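You operate a simulated robot arm through the tools that you are given. There is no shell and no other tool.

Carry out the task below with a simulated robot arm. There is one attempt and no reset: what you move stays moved.

TASK
Shut the docking bay's air valve, lift the clamp lever, then park cart E's coupling and plug on the cart.
Fine: coupling in its holder, plug in its holster; the brake stays on.

It is judged by the outcome, as a careful person would: the job done as asked, and still so three seconds after it is handed in. It fails if anything else is knocked over, pushed out of place, dropped, spilled or broken.

THE ROBOT
A 7-joint arm with a two-finger parallel gripper, fixed in place. Base frame: the origin is at the foot of the arm, x ahead of it, y to its left, z up. Readings come in m, rad, newtons and seconds.
Its first joint turns from -2.601 to 2.601 rad. Payload 3.43 kg.
The TCP is the grasp point between the finger pads, 0.03 m short of the fingertips. In the tool frame z runs along the fingers and y along their closing line. Largest opening 0.094 m; finger width 0.028, thickness 0.01; the body of the gripper, 0.05 by 0.096 m, starts 0.055 m behind the TCP.
Orientation is that of the tool frame in the base frame, as [roll, pitch, yaw] about the fixed x, y, z axes, in that order (R = Rz(yaw) Ry(pitch) Rx(roll)). With the fingers straight down and closing along the base's y, the tool's x points along the base's -x, its y along +y and its z along -z.

THE INTERFACE
- The arm moves only by the tool play_rows. Its argument "series" is one flat list of numbers, 7 for each row, row after row: the turn, a rotation vector about the tool's x, y, z in rad, then the shift along the tool's x, y, z in mm, then the opening, from 0 (shut) to 1 (fully open). In form: [ax, ay, az, dx, dy, dz, gripper, ax, ay, az, dx, dy, dz, gripper, ...]. A call has 1 to 20 rows; each row shifts and turns the commanded pose from where the row before left it, along the tool's axes as they then stand. Rows are played at 5 a second. More than 0.05 m and 0.15 rad between two rows, or a gripper value outside its range, and nothing of the call is played. A pose out of reach is approached as far as the arm can. The call stops where the force on the tool passes 90 N (or 10 N more than at its start, if that is more) or the arm is blocked; 0.2 s more then pass. The fingers move at their own pace (about 0.045 m/s each) and stop on an object; they squeeze with about 29 N. The grip force told is the motor's: it shows also when the fingers shut on nothing. Time passes only in rows, and 0.2 s behind the last, so rows that do not move let the fingers close. It gives the time, the measured TCP pose, the force on the tool (base axes), the opening and the grip force at its end, in the units of the frame above (readings bear some noise), with the torque about the TCP (base axes, N m) and any sound that the robot's microphone picked up, and new pictures: "show" is both (left out), scene, wrist or none.
- Cameras (640 x 400 px; columns grow to the right, rows downward): "scene" is fixed at [0.2214, 0.651, 1.5097]; the picture's right is [0.99, 0.17, 0.00], its down [0.15, -0.87, -0.46] and it looks along [-0.08, 0.46, -0.89] (base axes); focal length 214 px, centre (320, 200). "wrist" rides on the gripper at [0.076, 0.014, -0.102] in the tool frame; the picture's right is [-0.18, 0.98, 0.00], its down [-0.75, -0.14, -0.64] and it looks along [-0.63, -0.12, 0.77] (tool axes); focal length 243 px, centre (320, 200). There is no depth. A picture from a camera that has moved, and an enlarged one, comes with that camera's place and axes in the base frame and with its lens.
- zoom(camera, box): a new picture of the part [left, top, right, bottom] of that camera's present view, enlarged. No time passes.
- close_job(): hands the job in; it is judged then, once.

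Nothing tells you positions but the pictures and the camera data. Unless the task says otherwise, let go and move clear before handing in.

The tools are called after "Call:" by a JSON object that holds its "method" and its "body". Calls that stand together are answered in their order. play_rows: Moves the arm, as the interface text tells. Its arguments: {"type":"object","properties":{"series":{"type":"array","items":{"type":"number"}},"show":{"type":"string","enum":["both","scene","wrist","none"]}},"required":["series"]} The other tools are called the same way: zoom (camera, box) takes an enlarged picture of a part of a camera's view; close_job () hands the job in.

At the start:

```text
t: 0.0
tcp_pos: [0.0795, 0.9847, 1.164]
tool_rot: [-3.141, -0.002, -3.141]
contact_force: [-0.4, 0.0, 0.1]
ft_torque: [-0.02, 0.01, 0.02]
width: 0.094
finger_force: 0.0
```

scene: 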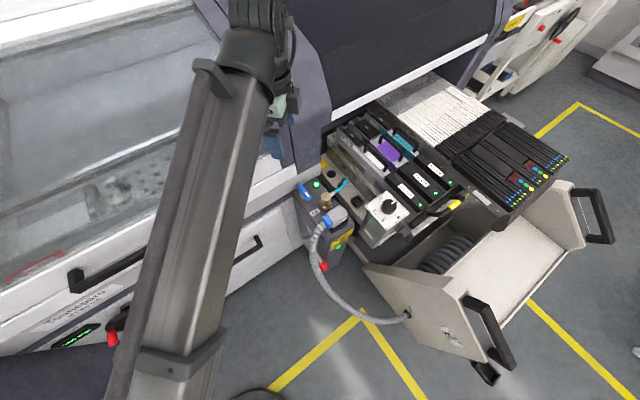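
wrist: 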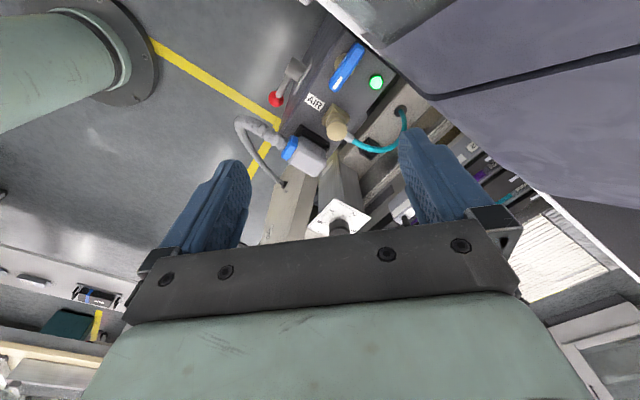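

I see a docking bay post with a blue air valve handle, a green lamp, a red-knobbed lever, a grey hose with a connector and a teal hose with a coupling; the cart has drawers and modules. I'll look closer before moving.

Call:
{"method": "zoom", "body": {"camera": "scene", "box": [280, 150, 440, 290]}}

Call:
{"method": "zoom", "body": {"camera": "wrist", "box": [220, 20, 460, 220]}}

Call:
{"method": "zoom", "body": {"camera": "scene", "box": [360, 150, 620, 390]}}

```text
2.86 times, centred on (360, 220) of scene
camera zoom: at [0.2214, 0.651, 1.5097], right [0.99, 0.17, 0.0], down [0.15, -0.87, -0.46], along [-0.08, 0.46, -0.89], focal length 613 px, centre (206, 143)
```

zoom: 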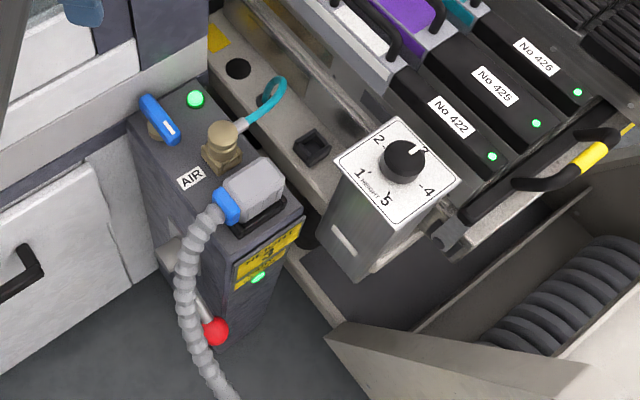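

```text
2.00 times, centred on (340, 120) of wrist
camera zoom: at [0.0035, 0.999, 1.2674], right [0.18, 0.98, 0.0], down [0.75, -0.14, 0.64], along [0.63, -0.12, -0.77], focal length 485 px, centre (280, 360)
```

zoom: 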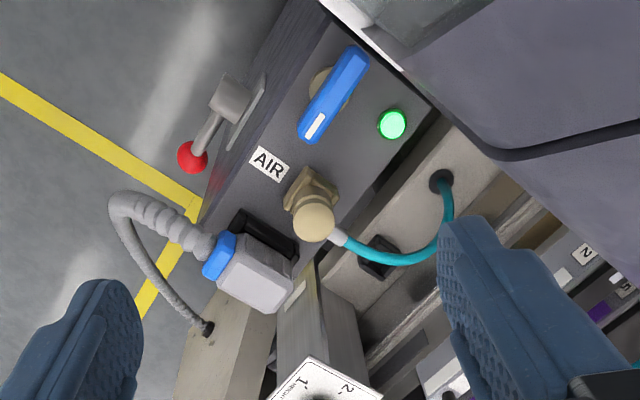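

```text
1.67 times, centred on (490, 270) of scene
camera zoom: at [0.2214, 0.651, 1.5097], right [0.99, 0.17, 0.0], down [0.15, -0.87, -0.46], along [-0.08, 0.46, -0.89], focal length 358 px, centre (37, 83)
```

zoom: 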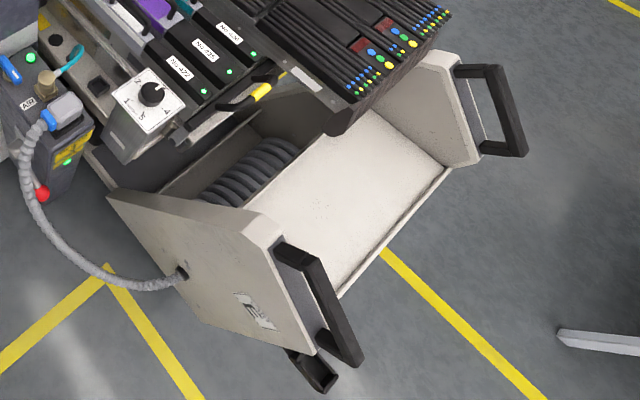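

The bay post stands around (0.1–0.23, 1.02–0.94, 0.84) with the valve, brass coupling and grey plug on its top, and the red-knobbed lever on its front. I'll zoom further for details of the valve, lever, and the cart's holders.

Call:
{"method": "zoom", "body": {"camera": "scene", "box": [290, 165, 370, 215]}}

Call:
{"method": "zoom", "body": {"camera": "scene", "box": [300, 210, 380, 280]}}

Call:
{"method": "zoom", "body": {"camera": "wrist", "box": [260, 30, 360, 130]}}

Call:
{"method": "zoom", "body": {"camera": "wrist", "box": [320, 80, 440, 180]}}

Call:
{"method": "zoom", "body": {"camera": "scene", "box": [320, 130, 480, 230]}}

```text
8.00 times, centred on (330, 190) of scene
camera zoom: at [0.2214, 0.651, 1.5097], right [0.99, 0.17, 0.0], down [0.15, -0.87, -0.46], along [-0.08, 0.46, -0.89], focal length 1716 px, centre (240, 280)
```

zoom: 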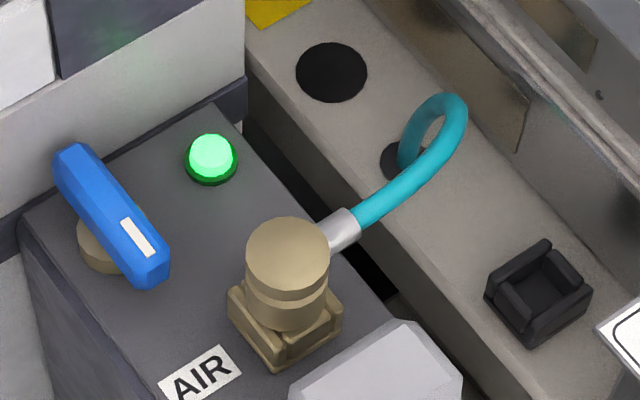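

```text
5.71 times, centred on (340, 245) of scene
camera zoom: at [0.2214, 0.651, 1.5097], right [0.99, 0.17, 0.0], down [0.15, -0.87, -0.46], along [-0.08, 0.46, -0.89], focal length 1226 px, centre (206, -57)
```

zoom: 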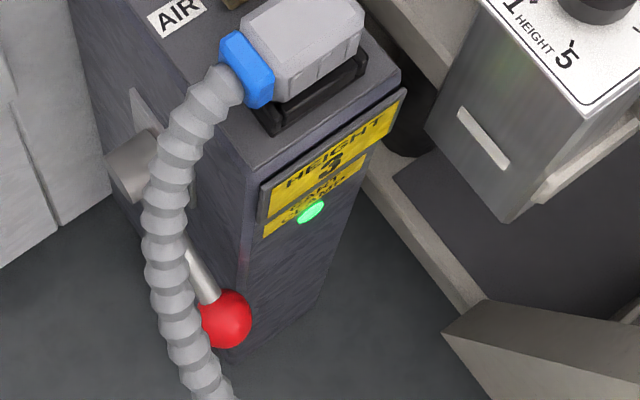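

```text
4.00 times, centred on (310, 80) of wrist
camera zoom: at [0.0035, 0.999, 1.2674], right [0.18, 0.98, 0.0], down [0.75, -0.14, 0.64], along [0.63, -0.12, -0.77], focal length 970 px, centre (360, 680)
```

zoom: 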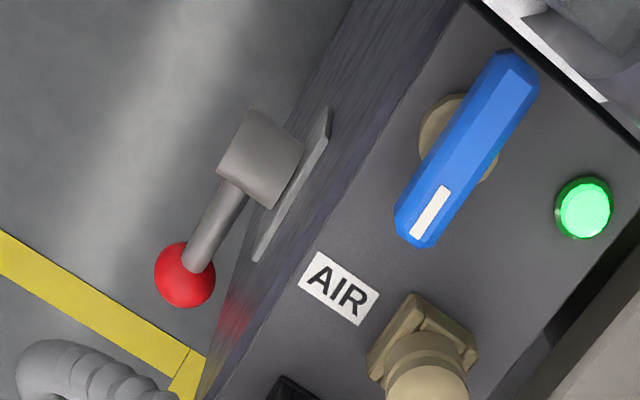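

```text
4.00 times, centred on (380, 130) of wrist
camera zoom: at [0.0035, 0.999, 1.2674], right [0.18, 0.98, 0.0], down [0.75, -0.14, 0.64], along [0.63, -0.12, -0.77], focal length 970 px, centre (80, 480)
```

zoom: 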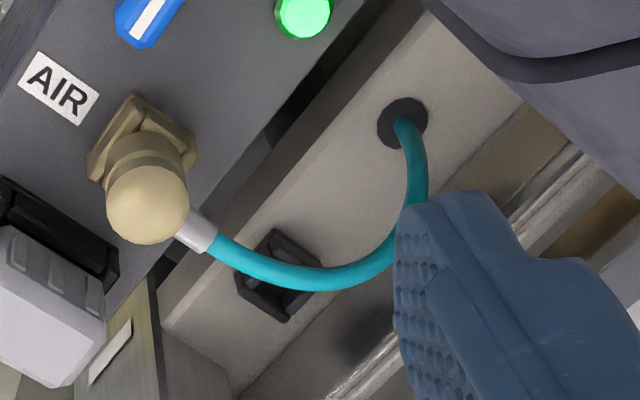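

```text
4.00 times, centred on (400, 180) of scene
camera zoom: at [0.2214, 0.651, 1.5097], right [0.99, 0.17, 0.0], down [0.15, -0.87, -0.46], along [-0.08, 0.46, -0.89], focal length 858 px, centre (0, 280)
```

zoom: 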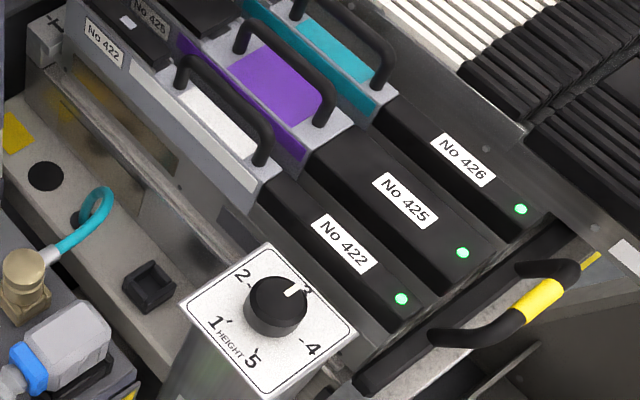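

The black square cup on the cart beam looks like the coupling's holder; the plug's holster is not yet clear. I'll zoom in on candidates.

Call:
{"method": "zoom", "body": {"camera": "scene", "box": [440, 330, 540, 400]}}

Call:
{"method": "zoom", "body": {"camera": "scene", "box": [340, 200, 440, 280]}}

Call:
{"method": "zoom", "body": {"camera": "scene", "box": [380, 270, 520, 370]}}

Call:
{"method": "zoom", "body": {"camera": "wrist", "box": [200, 120, 360, 240]}}

Call:
{"method": "zoom", "body": {"camera": "wrist", "box": [0, 220, 160, 400]}}

```text
5.71 times, centred on (490, 365) of scene
camera zoom: at [0.2214, 0.651, 1.5097], right [0.99, 0.17, 0.0], down [0.15, -0.87, -0.46], along [-0.08, 0.46, -0.89], focal length 1226 px, centre (-651, -743)
```

zoom: 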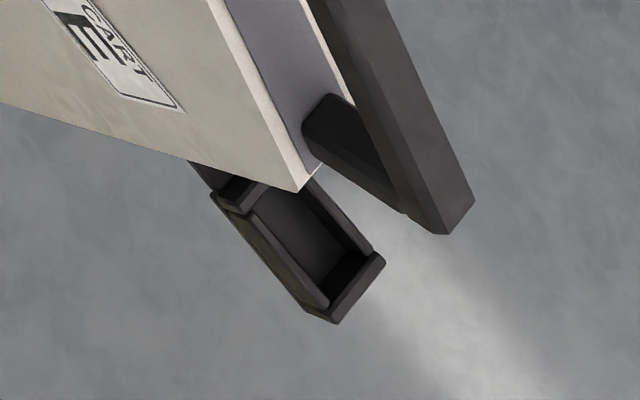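

```text
5.00 times, centred on (390, 240) of scene
camera zoom: at [0.2214, 0.651, 1.5097], right [0.99, 0.17, 0.0], down [0.15, -0.87, -0.46], along [-0.08, 0.46, -0.89], focal length 1072 px, centre (-30, 0)
```

zoom: 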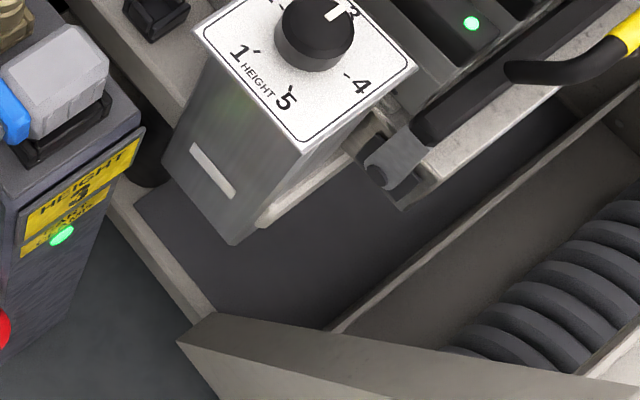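

```text
4.00 times, centred on (450, 320) of scene
camera zoom: at [0.2214, 0.651, 1.5097], right [0.99, 0.17, 0.0], down [0.15, -0.87, -0.46], along [-0.08, 0.46, -0.89], focal length 858 px, centre (-200, -280)
```

zoom: 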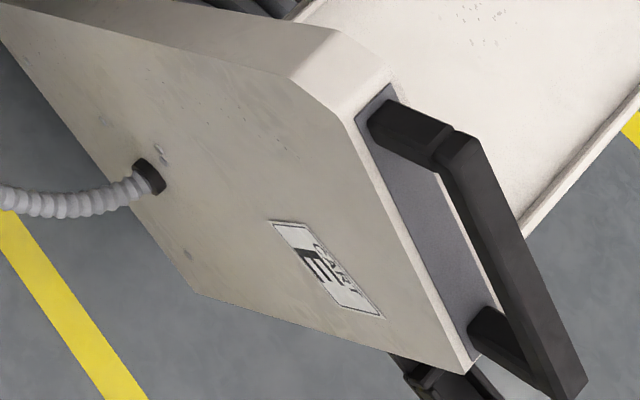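

```text
3.33 times, centred on (280, 180) of wrist
camera zoom: at [0.0035, 0.999, 1.2674], right [0.18, 0.98, 0.0], down [0.75, -0.14, 0.64], along [0.63, -0.12, -0.77], focal length 809 px, centre (453, 267)
```

zoom: 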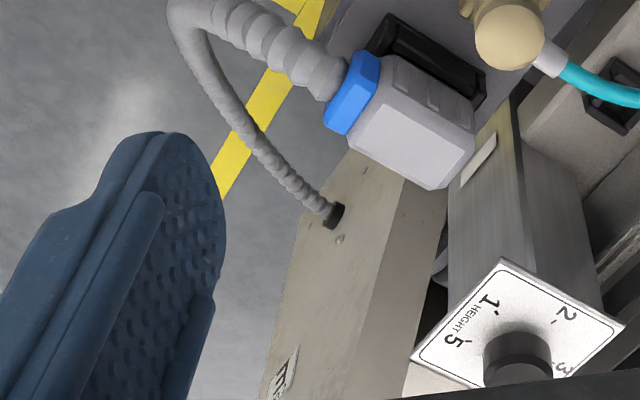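

```text
2.22 times, centred on (80, 310) of wrist
camera zoom: at [0.0035, 0.999, 1.2674], right [0.18, 0.98, 0.0], down [0.75, -0.14, 0.64], along [0.63, -0.12, -0.77], focal length 539 px, centre (853, -44)
```

zoom: 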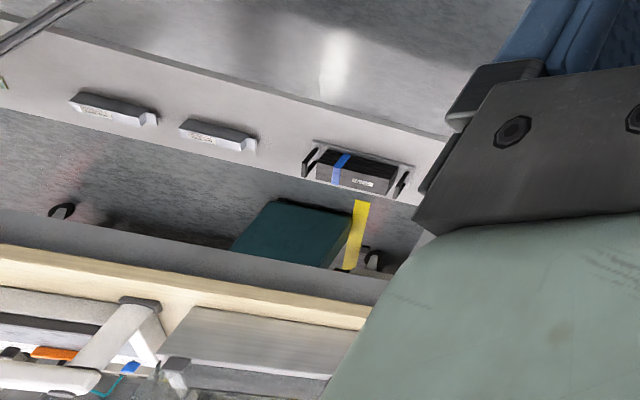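

The open black box under cart E's side panel corner may be the plug's holster (or the brake pedal); I'll swing the wrist camera over toward the front right of the cart, staying high, to look.

Call:
{"method": "play_rows", "body": {"series": [0, 0, 0, -30, -32, 5, 1, 0, 0, 0, -30, -32, 5, 1, 0, 0, 0, -30, -32, 5, 1, 0, 0, 0, -30, -32, 5, 1, 0, 0, 0, -30, -32, 5, 1, 0, 0, 0, -30, -32, 5, 1], "show": "both"}}

```text
t: 1.4
tcp_pos: [0.2595, 0.7936, 1.1315]
tool_rot: [3.141, -0.001, 3.14]
contact_force: [0.5, 1.4, 0.6]
ft_torque: [-0.01, 0.01, 0.0]
width: 0.0942
finger_force: 0.1
camera wrist: at [0.1841, 0.8081, 1.2356], right [0.18, 0.98, 0.0], down [0.75, -0.14, 0.64], along [0.63, -0.12, -0.77], focal length 243 px, centre (320, 200)
```

scene: 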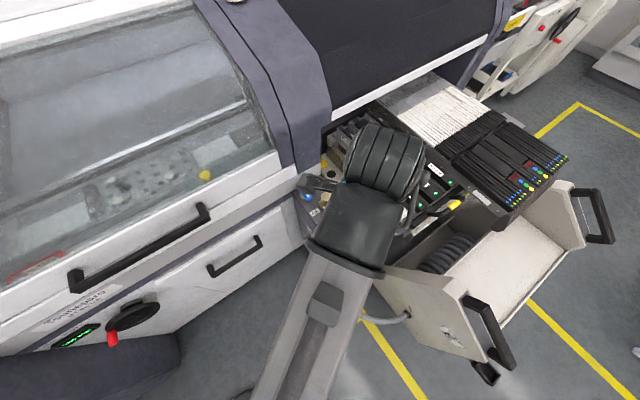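
wrist: 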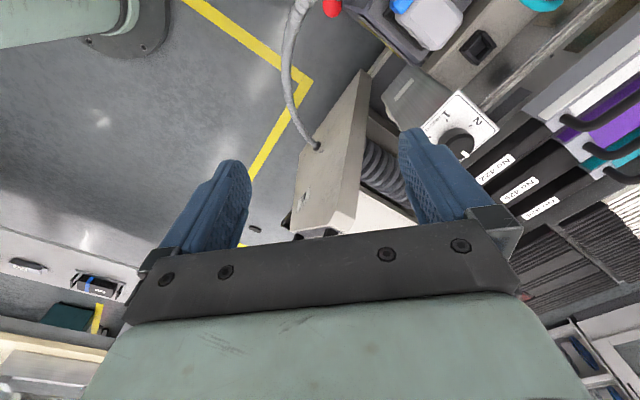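

The view shows the cart's side panel edge-on with a dark object at its far lower corner. I'll zoom in there.

Call:
{"method": "zoom", "body": {"camera": "wrist", "box": [240, 130, 400, 250]}}

Call:
{"method": "zoom", "body": {"camera": "wrist", "box": [360, 0, 560, 140]}}

Call:
{"method": "zoom", "body": {"camera": "scene", "box": [0, 250, 220, 400]}}

```text
3.33 times, centred on (320, 190) of wrist
camera zoom: at [0.1841, 0.8081, 1.2356], right [0.18, 0.98, 0.0], down [0.75, -0.14, 0.64], along [0.63, -0.12, -0.77], focal length 809 px, centre (320, 233)
```

zoom: 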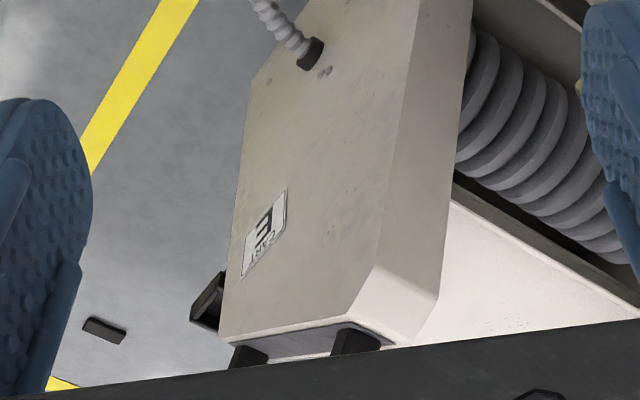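

```text
2.86 times, centred on (460, 70) of wrist
camera zoom: at [0.1841, 0.8081, 1.2356], right [0.18, 0.98, 0.0], down [0.75, -0.14, 0.64], along [0.63, -0.12, -0.77], focal length 693 px, centre (-80, 571)
```

zoom: 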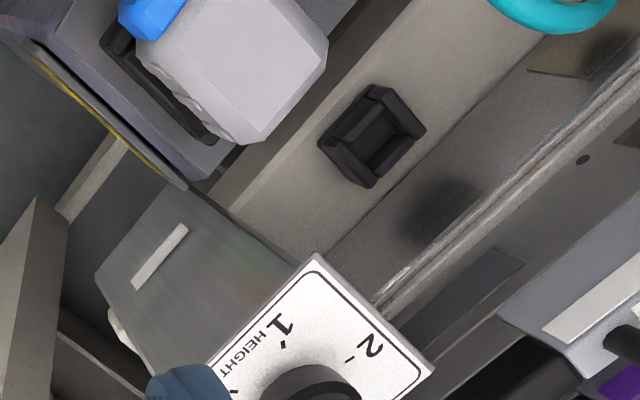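

```text
2.67 times, centred on (110, 325) of scene
camera zoom: at [0.2214, 0.651, 1.5097], right [0.99, 0.17, 0.0], down [0.15, -0.87, -0.46], along [-0.08, 0.46, -0.89], focal length 572 px, centre (880, -133)
```

zoom: 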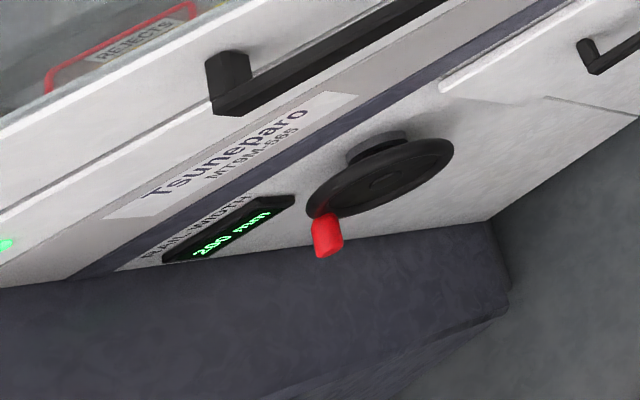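

The black box sits by the panel's edge at roughly (0.76, 0.58, 0.63), which is a good candidate for the plug holster. I'll move the wrist camera to the near side of the cart and turn it to look at the panel.

Call:
{"method": "play_rows", "body": {"series": [0, 0, 0, -26.2, -37.7, 8, 1, 0, 0, 0, -26.2, -37.7, 8, 1, 0, 0, 0, -26.2, -37.7, 8, 1, 0, 0, 0, -26.2, -37.7, 8, 1, 0, 0, 0, -26.2, -37.7, 8, 1, 0, 0, 0, -26.2, -37.7, 8, 1, 0, 0, 0, -26.2, -37.7, 8, 1, 0, 0, 0, -26.2, -37.7, 8, 1, 0, 0, 0, -26.2, -37.7, 8, 1, 0, 0, -0.14, 0, 0, 0, 1, 0, 0, -0.14, 0, 0, 0, 1, 0, 0, -0.14, 0, 0, 0, 1, 0, 0, -0.14, 0, 0, 0, 1, 0, 0, -0.14, 0, 0, 0, 1, 0, 0, -0.14, 0, 0, 0, 1], "show": "both"}}

```text
t: 4.6
tcp_pos: [0.496, 0.4532, 1.0624]
tool_rot: [3.141, -0.001, -2.297]
contact_force: [0.0, 1.0, 0.3]
ft_torque: [-0.01, 0.0, 0.0]
width: 0.0941
finger_force: 0.2
camera wrist: at [0.4344, 0.4056, 1.1656], right [-0.61, 0.79, 0.0], down [0.61, 0.47, 0.64], along [0.51, 0.39, -0.77], focal length 243 px, centre (320, 200)
```

scene: 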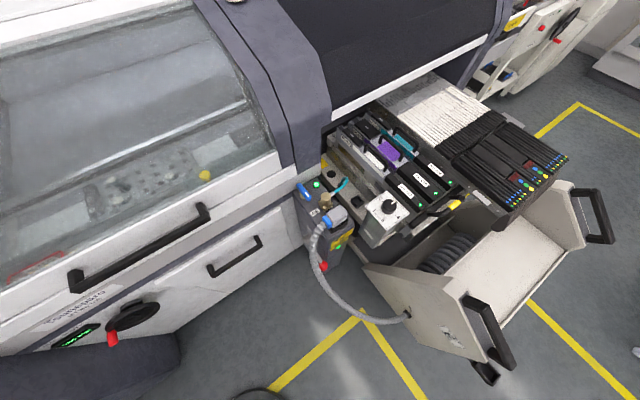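
wrist: 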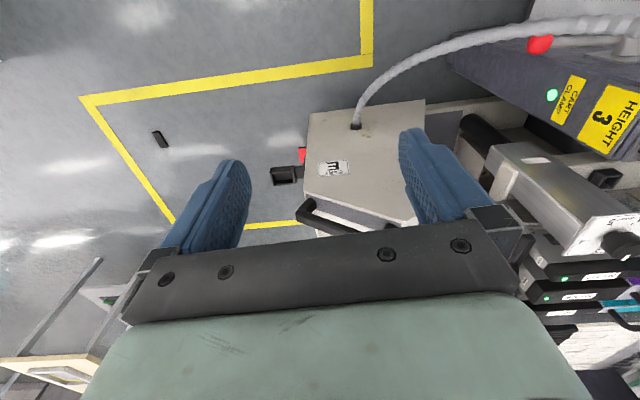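

Now I see the cart panel, a black open box at its edge and a red thing beside it (likely the brake pedal). I'll zoom in.

Call:
{"method": "zoom", "body": {"camera": "wrist", "box": [240, 110, 440, 240]}}

Call:
{"method": "zoom", "body": {"camera": "wrist", "box": [250, 130, 340, 200]}}

Call:
{"method": "zoom", "body": {"camera": "wrist", "box": [430, 10, 640, 180]}}

Call:
{"method": "zoom", "body": {"camera": "wrist", "box": [70, 80, 260, 240]}}

```text
3.08 times, centred on (340, 175) of wrist
camera zoom: at [0.4344, 0.4056, 1.1656], right [-0.61, 0.79, 0.0], down [0.61, 0.47, 0.64], along [0.51, 0.39, -0.77], focal length 746 px, centre (258, 277)
```

zoom: 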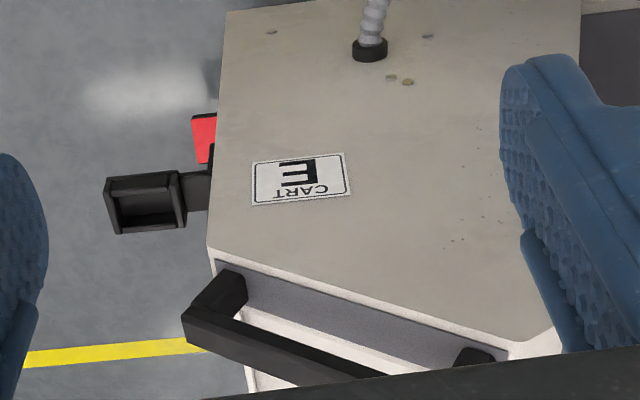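

```text
5.71 times, centred on (295, 165) of wrist
camera zoom: at [0.4344, 0.4056, 1.1656], right [-0.61, 0.79, 0.0], down [0.61, 0.47, 0.64], along [0.51, 0.39, -0.77], focal length 1386 px, centre (463, 400)
```

zoom: 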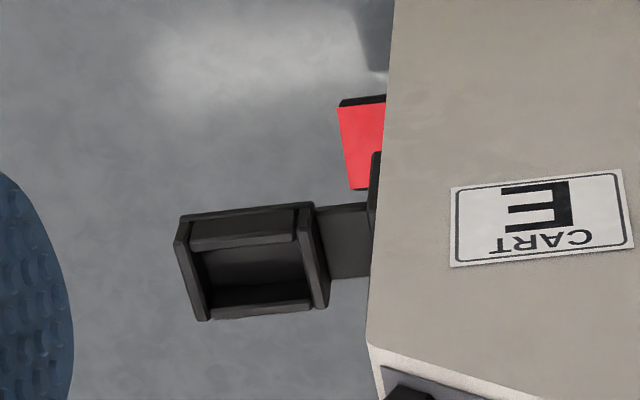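

```text
2.35 times, centred on (535, 95) of wrist
camera zoom: at [0.4344, 0.4056, 1.1656], right [-0.61, 0.79, 0.0], down [0.61, 0.47, 0.64], along [0.51, 0.39, -0.77], focal length 571 px, centre (-186, 447)
```

zoom: 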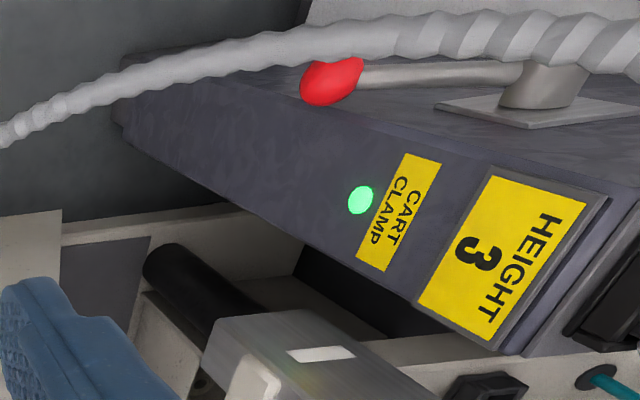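

```text
2.50 times, centred on (165, 160) of wrist
camera zoom: at [0.4344, 0.4056, 1.1656], right [-0.61, 0.79, 0.0], down [0.61, 0.47, 0.64], along [0.51, 0.39, -0.77], focal length 606 px, centre (708, 300)
```

zoom: 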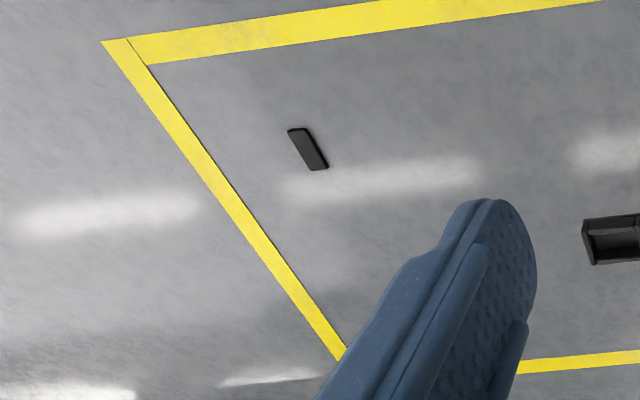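

The holster is the open black box on a bracket at about (0.834, 0.572, 0.56) and the red tab below it is the brake pedal, which I must leave alone. Next I'll move the wrist camera in front of the post to study the clamp lever, the hose and the plug.

Call:
{"method": "play_rows", "body": {"series": [0, 0, 0, 13.3, 39.6, 8, 1, 0, 0, 0, 13.3, 39.6, 8, 1, 0, 0, 0, 13.3, 39.6, 8, 1, 0, 0, 0, 13.3, 39.6, 8, 1, 0, 0, 0, 13.3, 39.6, 8, 1, 0, 0, 0, 13.3, 39.6, 8, 1, 0, 0, 0, 13.3, 39.6, 8, 1, 0, 0, 0, 13.3, 39.6, 8, 1, 0, 0, -0.14, 0, 0, 0, 1, 0, 0, -0.14, 0, 0, 0, 1, 0, 0, -0.14, 0, 0, 0, 1, 0, 0, -0.14, 0, 0, 0, 1, 0, 0, -0.14, 0, 0, 0, 1], "show": "both"}}

```text
t: 7.4
tcp_pos: [0.1878, 0.5861, 0.9988]
tool_rot: [-3.141, 0.0, -1.598]
contact_force: [0.6, 0.3, 0.5]
ft_torque: [0.01, -0.04, -0.03]
width: 0.0938
finger_force: 0.1
camera wrist: at [0.172, 0.5106, 1.1019], right [-0.98, 0.21, 0.0], down [0.16, 0.75, 0.64], along [0.14, 0.63, -0.77], focal length 243 px, centre (320, 200)
```

scene: 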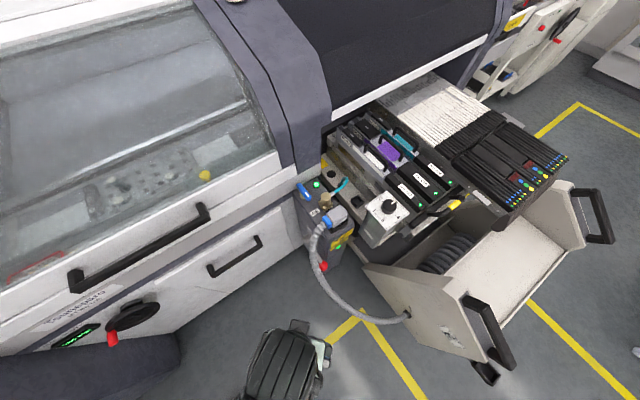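
wrist: 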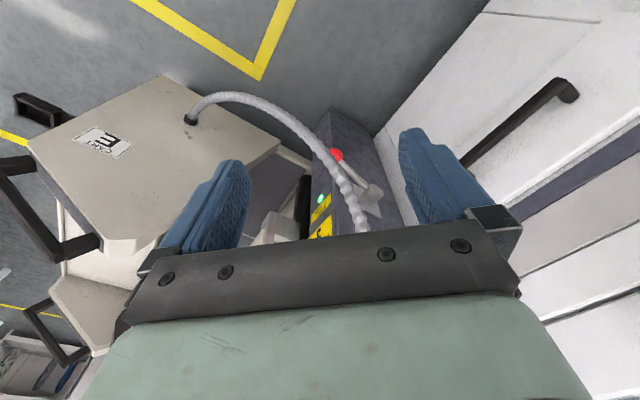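

Call:
{"method": "zoom", "body": {"camera": "wrist", "box": [280, 90, 410, 240]}}

Call:
{"method": "zoom", "body": {"camera": "scene", "box": [285, 165, 365, 285]}}

Call:
{"method": "zoom", "body": {"camera": "wrist", "box": [0, 60, 200, 200]}}

```text
2.67 times, centred on (345, 165) of wrist
camera zoom: at [0.172, 0.5106, 1.1019], right [-0.98, 0.21, 0.0], down [0.16, 0.75, 0.64], along [0.14, 0.63, -0.77], focal length 647 px, centre (253, 293)
```

zoom: 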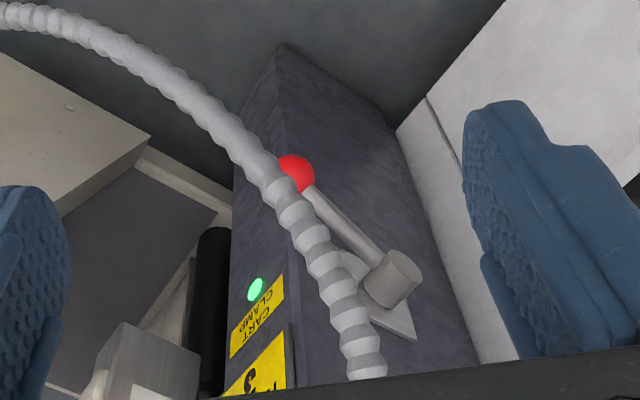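

```text
3.33 times, centred on (325, 225) of scene
camera zoom: at [0.2214, 0.651, 1.5097], right [0.99, 0.17, 0.0], down [0.15, -0.87, -0.46], along [-0.08, 0.46, -0.89], focal length 715 px, centre (303, 117)
```

zoom: 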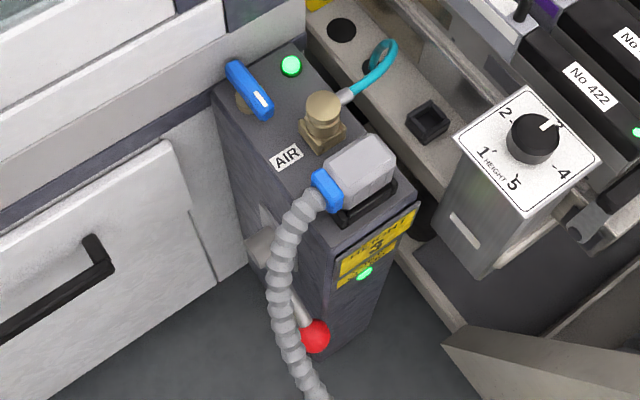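

```text
2.86 times, centred on (100, 130) of wrist
camera zoom: at [0.172, 0.5106, 1.1019], right [-0.98, 0.21, 0.0], down [0.16, 0.75, 0.64], along [0.14, 0.63, -0.77], focal length 693 px, centre (949, 400)
```

zoom: 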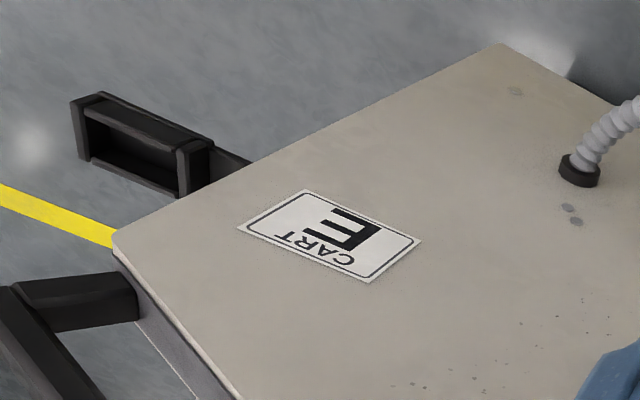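

The post and cart run along the −45° direction; the valve handle is centred near (0.097, 1.017, 0.85), the lever hub near (0.117, 0.918, 0.61) with its knob near (0.203, 0.836, 0.53), and the hose hangs in front. First I'll go above the valve with the gripper turned to fit the handle and look.

Call:
{"method": "play_rows", "body": {"series": [0, 0, -0.1355, 0, 0, -15, 1, 0, 0, -0.1355, 0, 0, -15, 1, 0, 0, -0.1355, 0, 0, -15, 1, 0, 0, -0.1355, 0, 0, -15, 1, 0, 0, -0.1355, 0, 0, -15, 1, 0, 0, -0.1355, 0, 0, -15, 1, 0, 0, 0, -36, -23, 0, 1, 0, 0, 0, -36, -23, 0, 1, 0, 0, 0, -36, -23, 0, 1, 0, 0, 0, -36, -23, 0, 1, 0, 0, 0, -36, -23, 0, 1, 0, 0, 0, -36, -23, 0, 1, 0, 0, 0, -36, -23, 0, 1], "show": "both"}}

```text
t: 10.2
tcp_pos: [0.1241, 0.8779, 1.0901]
tool_rot: [-3.14, -0.001, -0.789]
contact_force: [-1.0, -0.2, -0.6]
ft_torque: [0.03, 0.01, 0.01]
width: 0.094
finger_force: 0.0
camera wrist: at [0.1684, 0.8133, 1.1927], right [-0.83, -0.56, 0.0], down [-0.43, 0.63, 0.64], along [-0.36, 0.53, -0.77], focal length 243 px, centre (320, 200)
```

scene: 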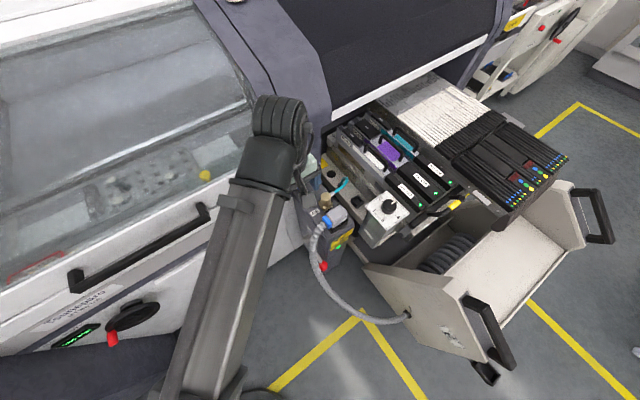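
wrist: 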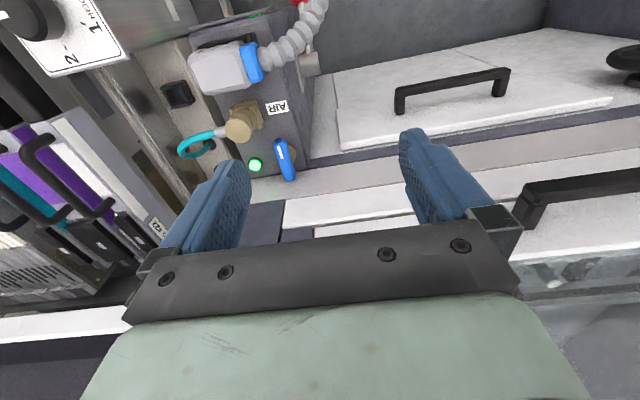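

Call:
{"method": "zoom", "body": {"camera": "wrist", "box": [150, 20, 330, 220]}}

Call:
{"method": "zoom", "body": {"camera": "wrist", "box": [240, 120, 430, 240]}}

```text
2.00 times, centred on (240, 120) of wrist
camera zoom: at [0.1684, 0.8133, 1.1927], right [-0.83, -0.56, 0.0], down [-0.43, 0.63, 0.64], along [-0.36, 0.53, -0.77], focal length 485 px, centre (480, 360)
```

zoom: 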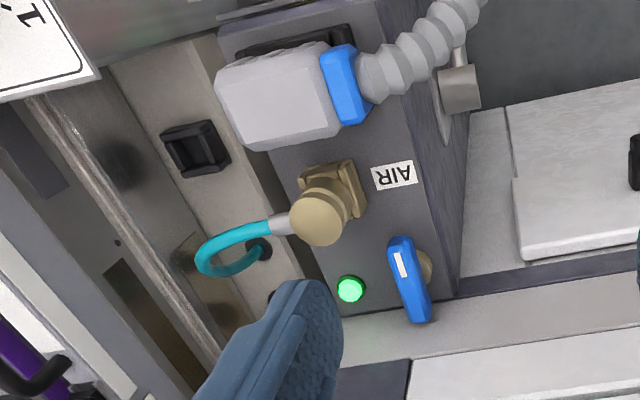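

```text
3.33 times, centred on (335, 180) of wrist
camera zoom: at [0.1684, 0.8133, 1.1927], right [-0.83, -0.56, 0.0], down [-0.43, 0.63, 0.64], along [-0.36, 0.53, -0.77], focal length 809 px, centre (270, 267)
```

zoom: 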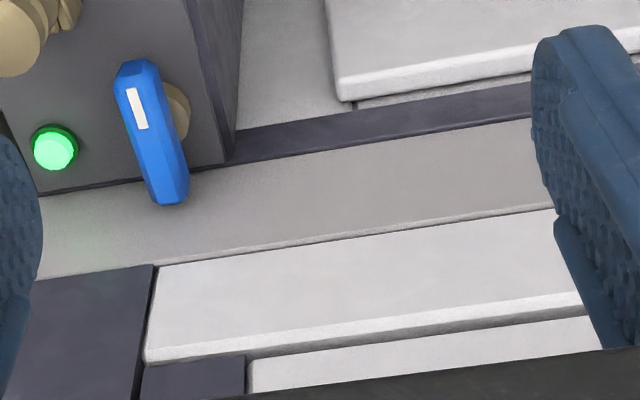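

I now see the post top from above; I need the profile of the machine front next to the valve to be sure the gripper clears it.

Call:
{"method": "zoom", "body": {"camera": "scene", "box": [180, 90, 380, 230]}}

Call:
{"method": "zoom", "body": {"camera": "wrist", "box": [220, 100, 640, 360]}}

```text
2.86 times, centred on (280, 160) of scene
camera zoom: at [0.2214, 0.651, 1.5097], right [0.99, 0.17, 0.0], down [0.15, -0.87, -0.46], along [-0.08, 0.46, -0.89], focal length 613 px, centre (434, 314)
```

zoom: 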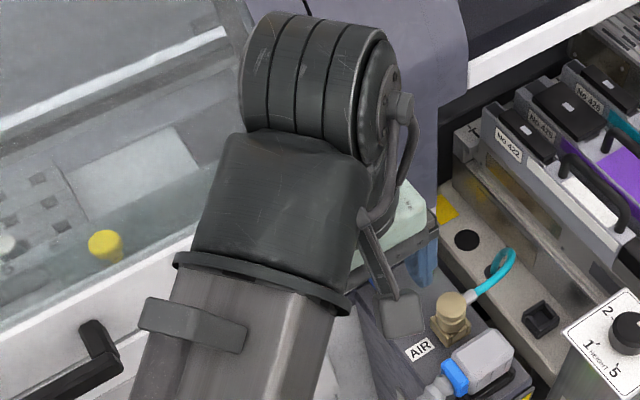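

```text
1.52 times, centred on (430, 230) of wrist
camera zoom: at [0.1684, 0.8133, 1.1927], right [-0.83, -0.56, 0.0], down [-0.43, 0.63, 0.64], along [-0.36, 0.53, -0.77], focal length 370 px, centre (152, 154)
```

zoom: 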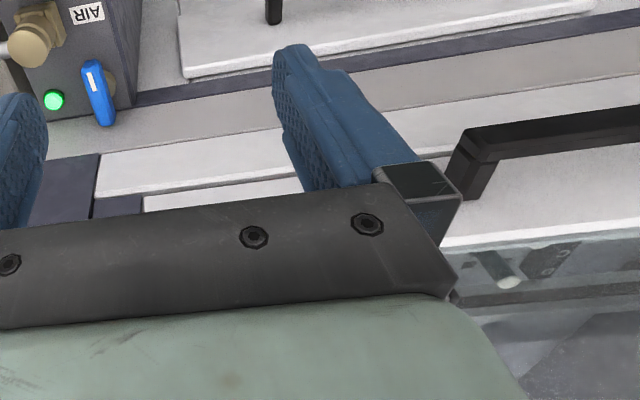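

The valve handle is centred at about (0.097, 1.026, 0.827), close to the machine front, so gripping and twisting would be tight. I'll close the fingers, lean the tool slightly away from the machine, and position beside the handle's striped end on the cart side, to push it round.

Call:
{"method": "play_rows", "body": {"series": [0, -0.1, 0, 0, 0, 0, 0, 0, -0.1, 0, 0, 0, 0, 0, 0, 0, 0, -14, -22.9, 31.4, 0, 0, 0, 0, -14, -22.9, 31.4, 0, 0, 0, 0, -14, -22.9, 31.4, 0, 0, 0, 0, -14, -22.9, 31.4, 0, 0, 0, 0, -14, -22.9, 31.4, 0, 0, 0, 0, 0, 0, 0, 0], "show": "both"}}

```text
t: 12.0
tcp_pos: [0.1352, 1.03, 0.9474]
tool_rot: [3.14, 0.201, -0.789]
contact_force: [-0.1, -0.3, 0.2]
ft_torque: [0.01, -0.01, 0.02]
width: 0.0
finger_force: 28.7
camera wrist: at [0.1929, 0.953, 1.0324], right [-0.82, -0.56, 0.04], down [-0.33, 0.53, 0.78], along [-0.46, 0.63, -0.63], focal length 243 px, centre (320, 200)
```

scene: 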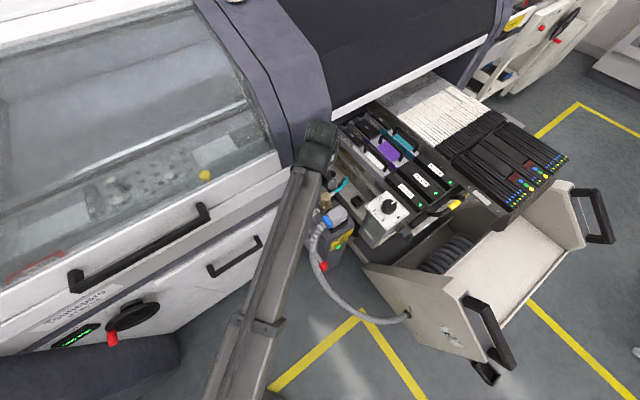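
wrist: 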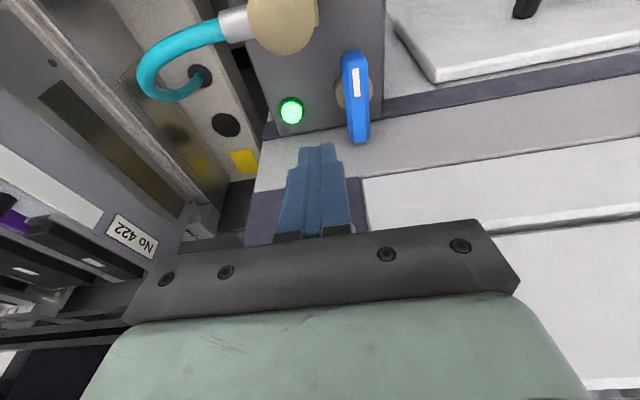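

The fingers are closed and beside the handle at z 0.947, with the handle's near end at about (0.121, 0.999). I'll descend alongside it and check.

Call:
{"method": "play_rows", "body": {"series": [0, 0, 0, 6.8, -1.3, 33.3, 0, 0, 0, 0, 6.8, -1.3, 33.3, 0, 0, 0, 0, 6.8, -1.3, 33.3, 0, 0, 0, 0, 0, 0, 0, 0], "show": "both"}}

Call:
{"method": "zoom", "body": {"camera": "wrist", "box": [220, 60, 460, 230]}}

Call:
{"method": "zoom", "body": {"camera": "scene", "box": [270, 120, 370, 230]}}

```text
t: 13.0
tcp_pos: [0.14, 1.0343, 0.8434]
tool_rot: [3.141, 0.202, -0.789]
contact_force: [-0.5, 1.0, -0.7]
ft_torque: [-0.01, -0.03, -0.02]
width: 0.0
finger_force: 29.4
camera wrist: at [0.1977, 0.9568, 0.9293], right [-0.82, -0.56, 0.04], down [-0.33, 0.53, 0.78], along [-0.46, 0.63, -0.63], focal length 243 px, centre (320, 200)
```

scene: 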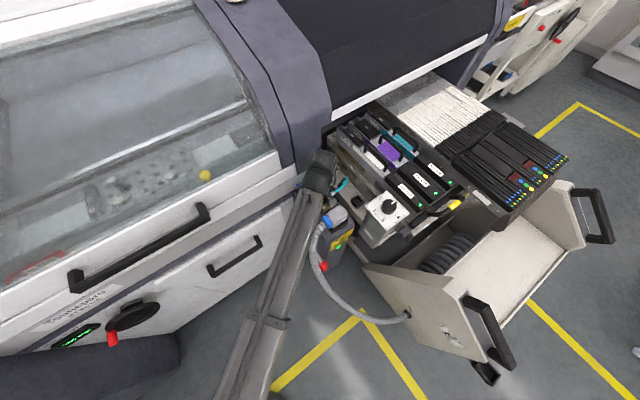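
wrist: 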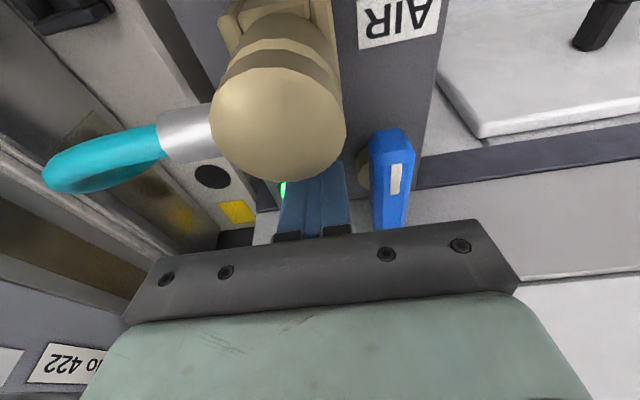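

```text
2.35 times, centred on (340, 145) of wrist
camera zoom: at [0.1977, 0.9568, 0.9293], right [-0.82, -0.56, 0.04], down [-0.33, 0.53, 0.78], along [-0.46, 0.63, -0.63], focal length 571 px, centre (273, 329)
```

zoom: 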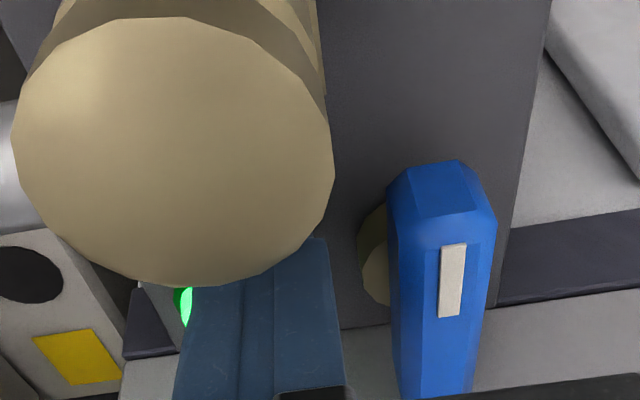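

```text
3.64 times, centred on (320, 175) of scene
camera zoom: at [0.2214, 0.651, 1.5097], right [0.99, 0.17, 0.0], down [0.15, -0.87, -0.46], along [-0.08, 0.46, -0.89], focal length 780 px, centre (320, 291)
```

zoom: 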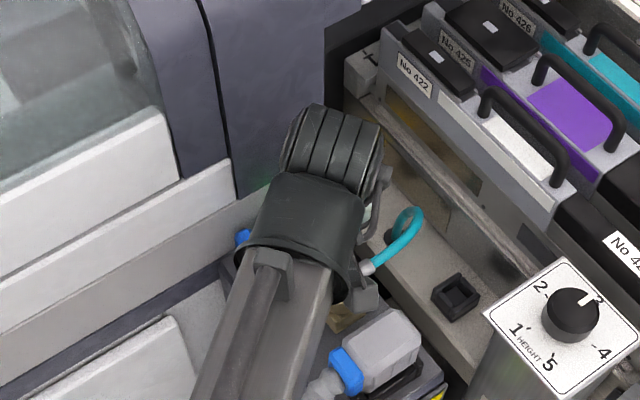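

The fingertips are beside the handle on the cart side, clear of the coupling. I'll push the handle's near end clockwise in small steps and watch the force.

Call:
{"method": "play_rows", "body": {"series": [0, 0, 0, 2.5, 6.5, -0.5, 0, 0, 0, 0, 2.5, 6.5, -0.5, 0, 0, 0, 0, 3.6, 4.4, -0.7, 0, 0, 0, 0, 3.6, 4.4, -0.7, 0, 0, 0, 0, 0, 0, 0, 0], "show": "wrist"}}

Call:
{"method": "zoom", "body": {"camera": "wrist", "box": [220, 60, 460, 230]}}

```text
t: 14.2
tcp_pos: [0.1328, 1.0082, 0.8449]
tool_rot: [3.139, 0.202, -0.788]
contact_force: [0.1, 1.5, 5.5]
ft_torque: [-0.04, 0.09, -0.03]
width: 0.0
finger_force: 28.8
camera wrist: at [0.1897, 0.9312, 0.9312], right [-0.82, -0.56, 0.04], down [-0.33, 0.53, 0.78], along [-0.46, 0.63, -0.63], focal length 243 px, centre (320, 200)
```

wrist: 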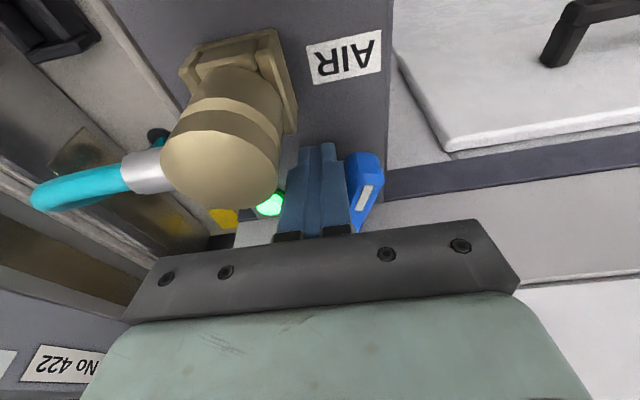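

```text
2.35 times, centred on (340, 145) of wrist
camera zoom: at [0.1897, 0.9312, 0.9312], right [-0.82, -0.56, 0.04], down [-0.33, 0.53, 0.78], along [-0.46, 0.63, -0.63], focal length 571 px, centre (273, 329)
```

zoom: 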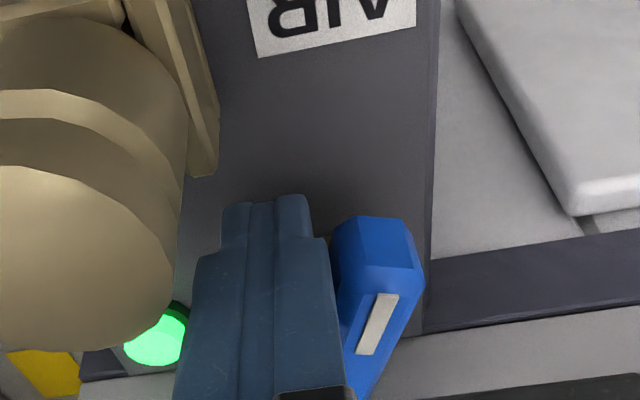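

The handle is turning with little force, so clockwise is the right way. I'll continue the push along the arc.

Call:
{"method": "play_rows", "body": {"series": [0, 0, 0, 2.5, 5.2, -0.5, 0, 0, 0, 0, 2.5, 5.2, -0.5, 0, 0, 0, 0, -0.1, 6.8, 0, 0, 0, 0, 0, -0.1, 6.8, 0, 0, 0, 0, 0, -3, 6.5, 0.6, 0, 0, 0, 0, -3, 6.5, 0.6, 0, 0, 0, 0, 0, 0, 0, 0], "show": "wrist"}}

Call:
{"method": "zoom", "body": {"camera": "wrist", "box": [220, 60, 460, 230]}}

```text
t: 15.8
tcp_pos: [0.1036, 0.9833, 0.8464]
tool_rot: [3.141, 0.2, -0.789]
contact_force: [0.6, -0.2, -0.6]
ft_torque: [-0.01, 0.0, -0.01]
width: 0.0
finger_force: 29.4
camera wrist: at [0.162, 0.9058, 0.9312], right [-0.82, -0.56, 0.04], down [-0.33, 0.53, 0.78], along [-0.46, 0.63, -0.63], focal length 243 px, centre (320, 200)
```

wrist: 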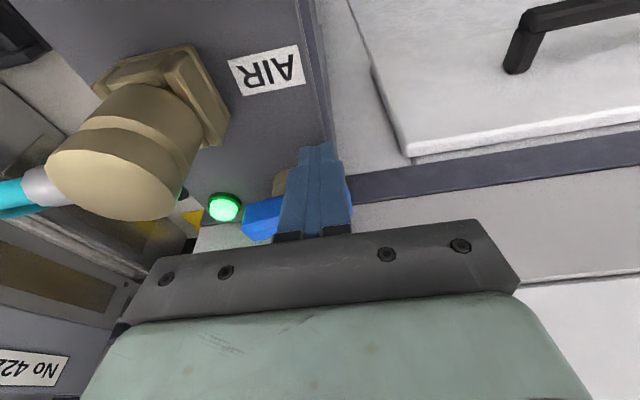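

```text
2.35 times, centred on (340, 145) of wrist
camera zoom: at [0.162, 0.9058, 0.9312], right [-0.82, -0.56, 0.04], down [-0.33, 0.53, 0.78], along [-0.46, 0.63, -0.63], focal length 571 px, centre (273, 329)
```

zoom: 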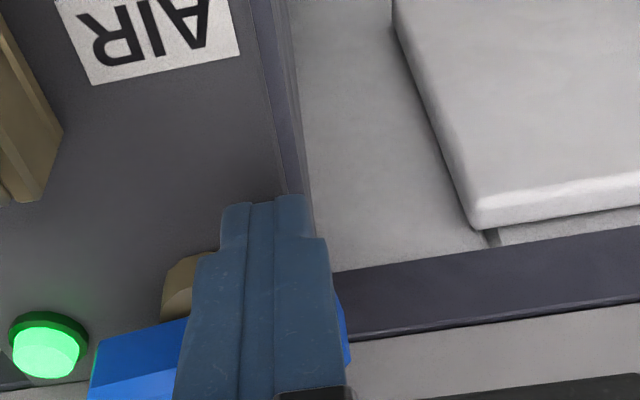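

The handle looks close to crosswise now. I'll finish the arc gently, watching the force for a stop, and then back off for a look.

Call:
{"method": "play_rows", "body": {"series": [0, 0, 0, -3.4, 2.6, 0.7, 0, 0, 0, 0, -3.4, 2.6, 0.7, 0, 0, 0, 0, 0, 0, 0, 0], "show": "wrist"}}

Call:
{"method": "zoom", "body": {"camera": "wrist", "box": [180, 100, 400, 250]}}

```text
t: 16.6
tcp_pos: [0.0993, 0.9848, 0.8454]
tool_rot: [-3.14, 0.197, -0.791]
contact_force: [18.0, -8.3, -1.5]
ft_torque: [-0.19, -0.55, -0.19]
width: 0.0002
finger_force: 29.5
camera wrist: at [0.1559, 0.9067, 0.9316], right [-0.83, -0.56, 0.04], down [-0.33, 0.54, 0.78], along [-0.46, 0.63, -0.63], focal length 243 px, centre (320, 200)
```

wrist: 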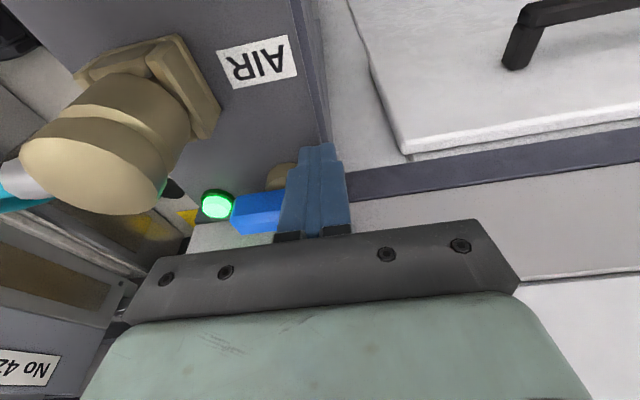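

```text
2.67 times, centred on (290, 175) of wrist
camera zoom: at [0.1559, 0.9067, 0.9316], right [-0.83, -0.56, 0.04], down [-0.33, 0.54, 0.78], along [-0.46, 0.63, -0.63], focal length 647 px, centre (400, 267)
```

zoom: 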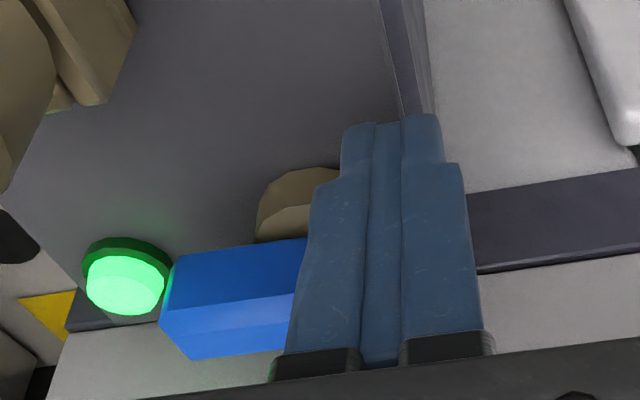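

I feel about 20 N of resistance, so the handle seems to be at its closed stop. I'll back off and rise to check it.

Call:
{"method": "play_rows", "body": {"series": [0, 0, 0, 14, 0, -3, 0, 0, 0, 0, 14, 0, -3, 0, 0, 0, 0, -7, 0, -40, 0, 0, 0, 0, -7, 0, -40, 0, 0, 0, 0, -7, 0, -40, 0], "show": "both"}}

Call:
{"method": "zoom", "body": {"camera": "wrist", "box": [220, 0, 460, 180]}}

```text
t: 17.8
tcp_pos: [0.1172, 0.9619, 0.969]
tool_rot: [-3.141, 0.198, -0.789]
contact_force: [-0.2, -1.2, -1.2]
ft_torque: [0.01, 0.04, -0.02]
width: 0.0
finger_force: 29.1
camera wrist: at [0.1745, 0.8849, 1.0544], right [-0.82, -0.56, 0.04], down [-0.33, 0.53, 0.78], along [-0.46, 0.63, -0.63], focal length 243 px, centre (320, 200)
```

scene: 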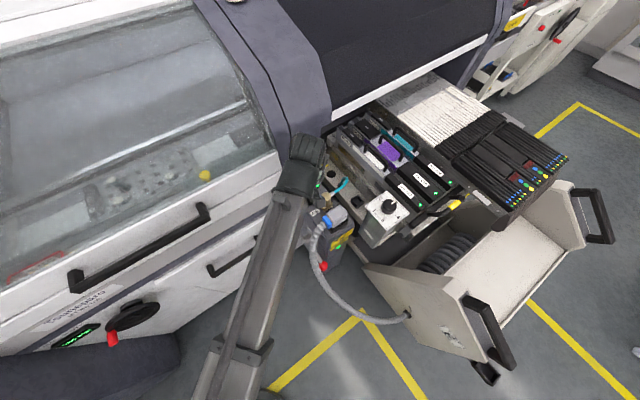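
wrist: 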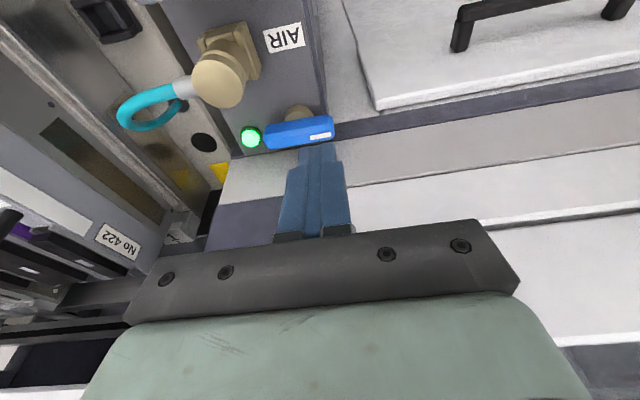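

```text
2.22 times, centred on (340, 90) of wrist
camera zoom: at [0.1745, 0.8849, 1.0544], right [-0.82, -0.56, 0.04], down [-0.33, 0.53, 0.78], along [-0.46, 0.63, -0.63], focal length 539 px, centre (276, 444)
```

zoom: 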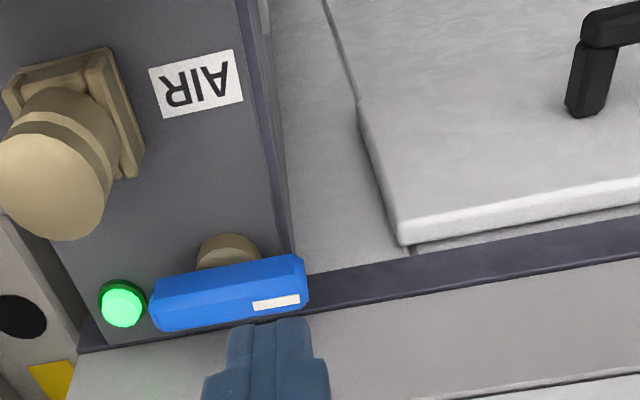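

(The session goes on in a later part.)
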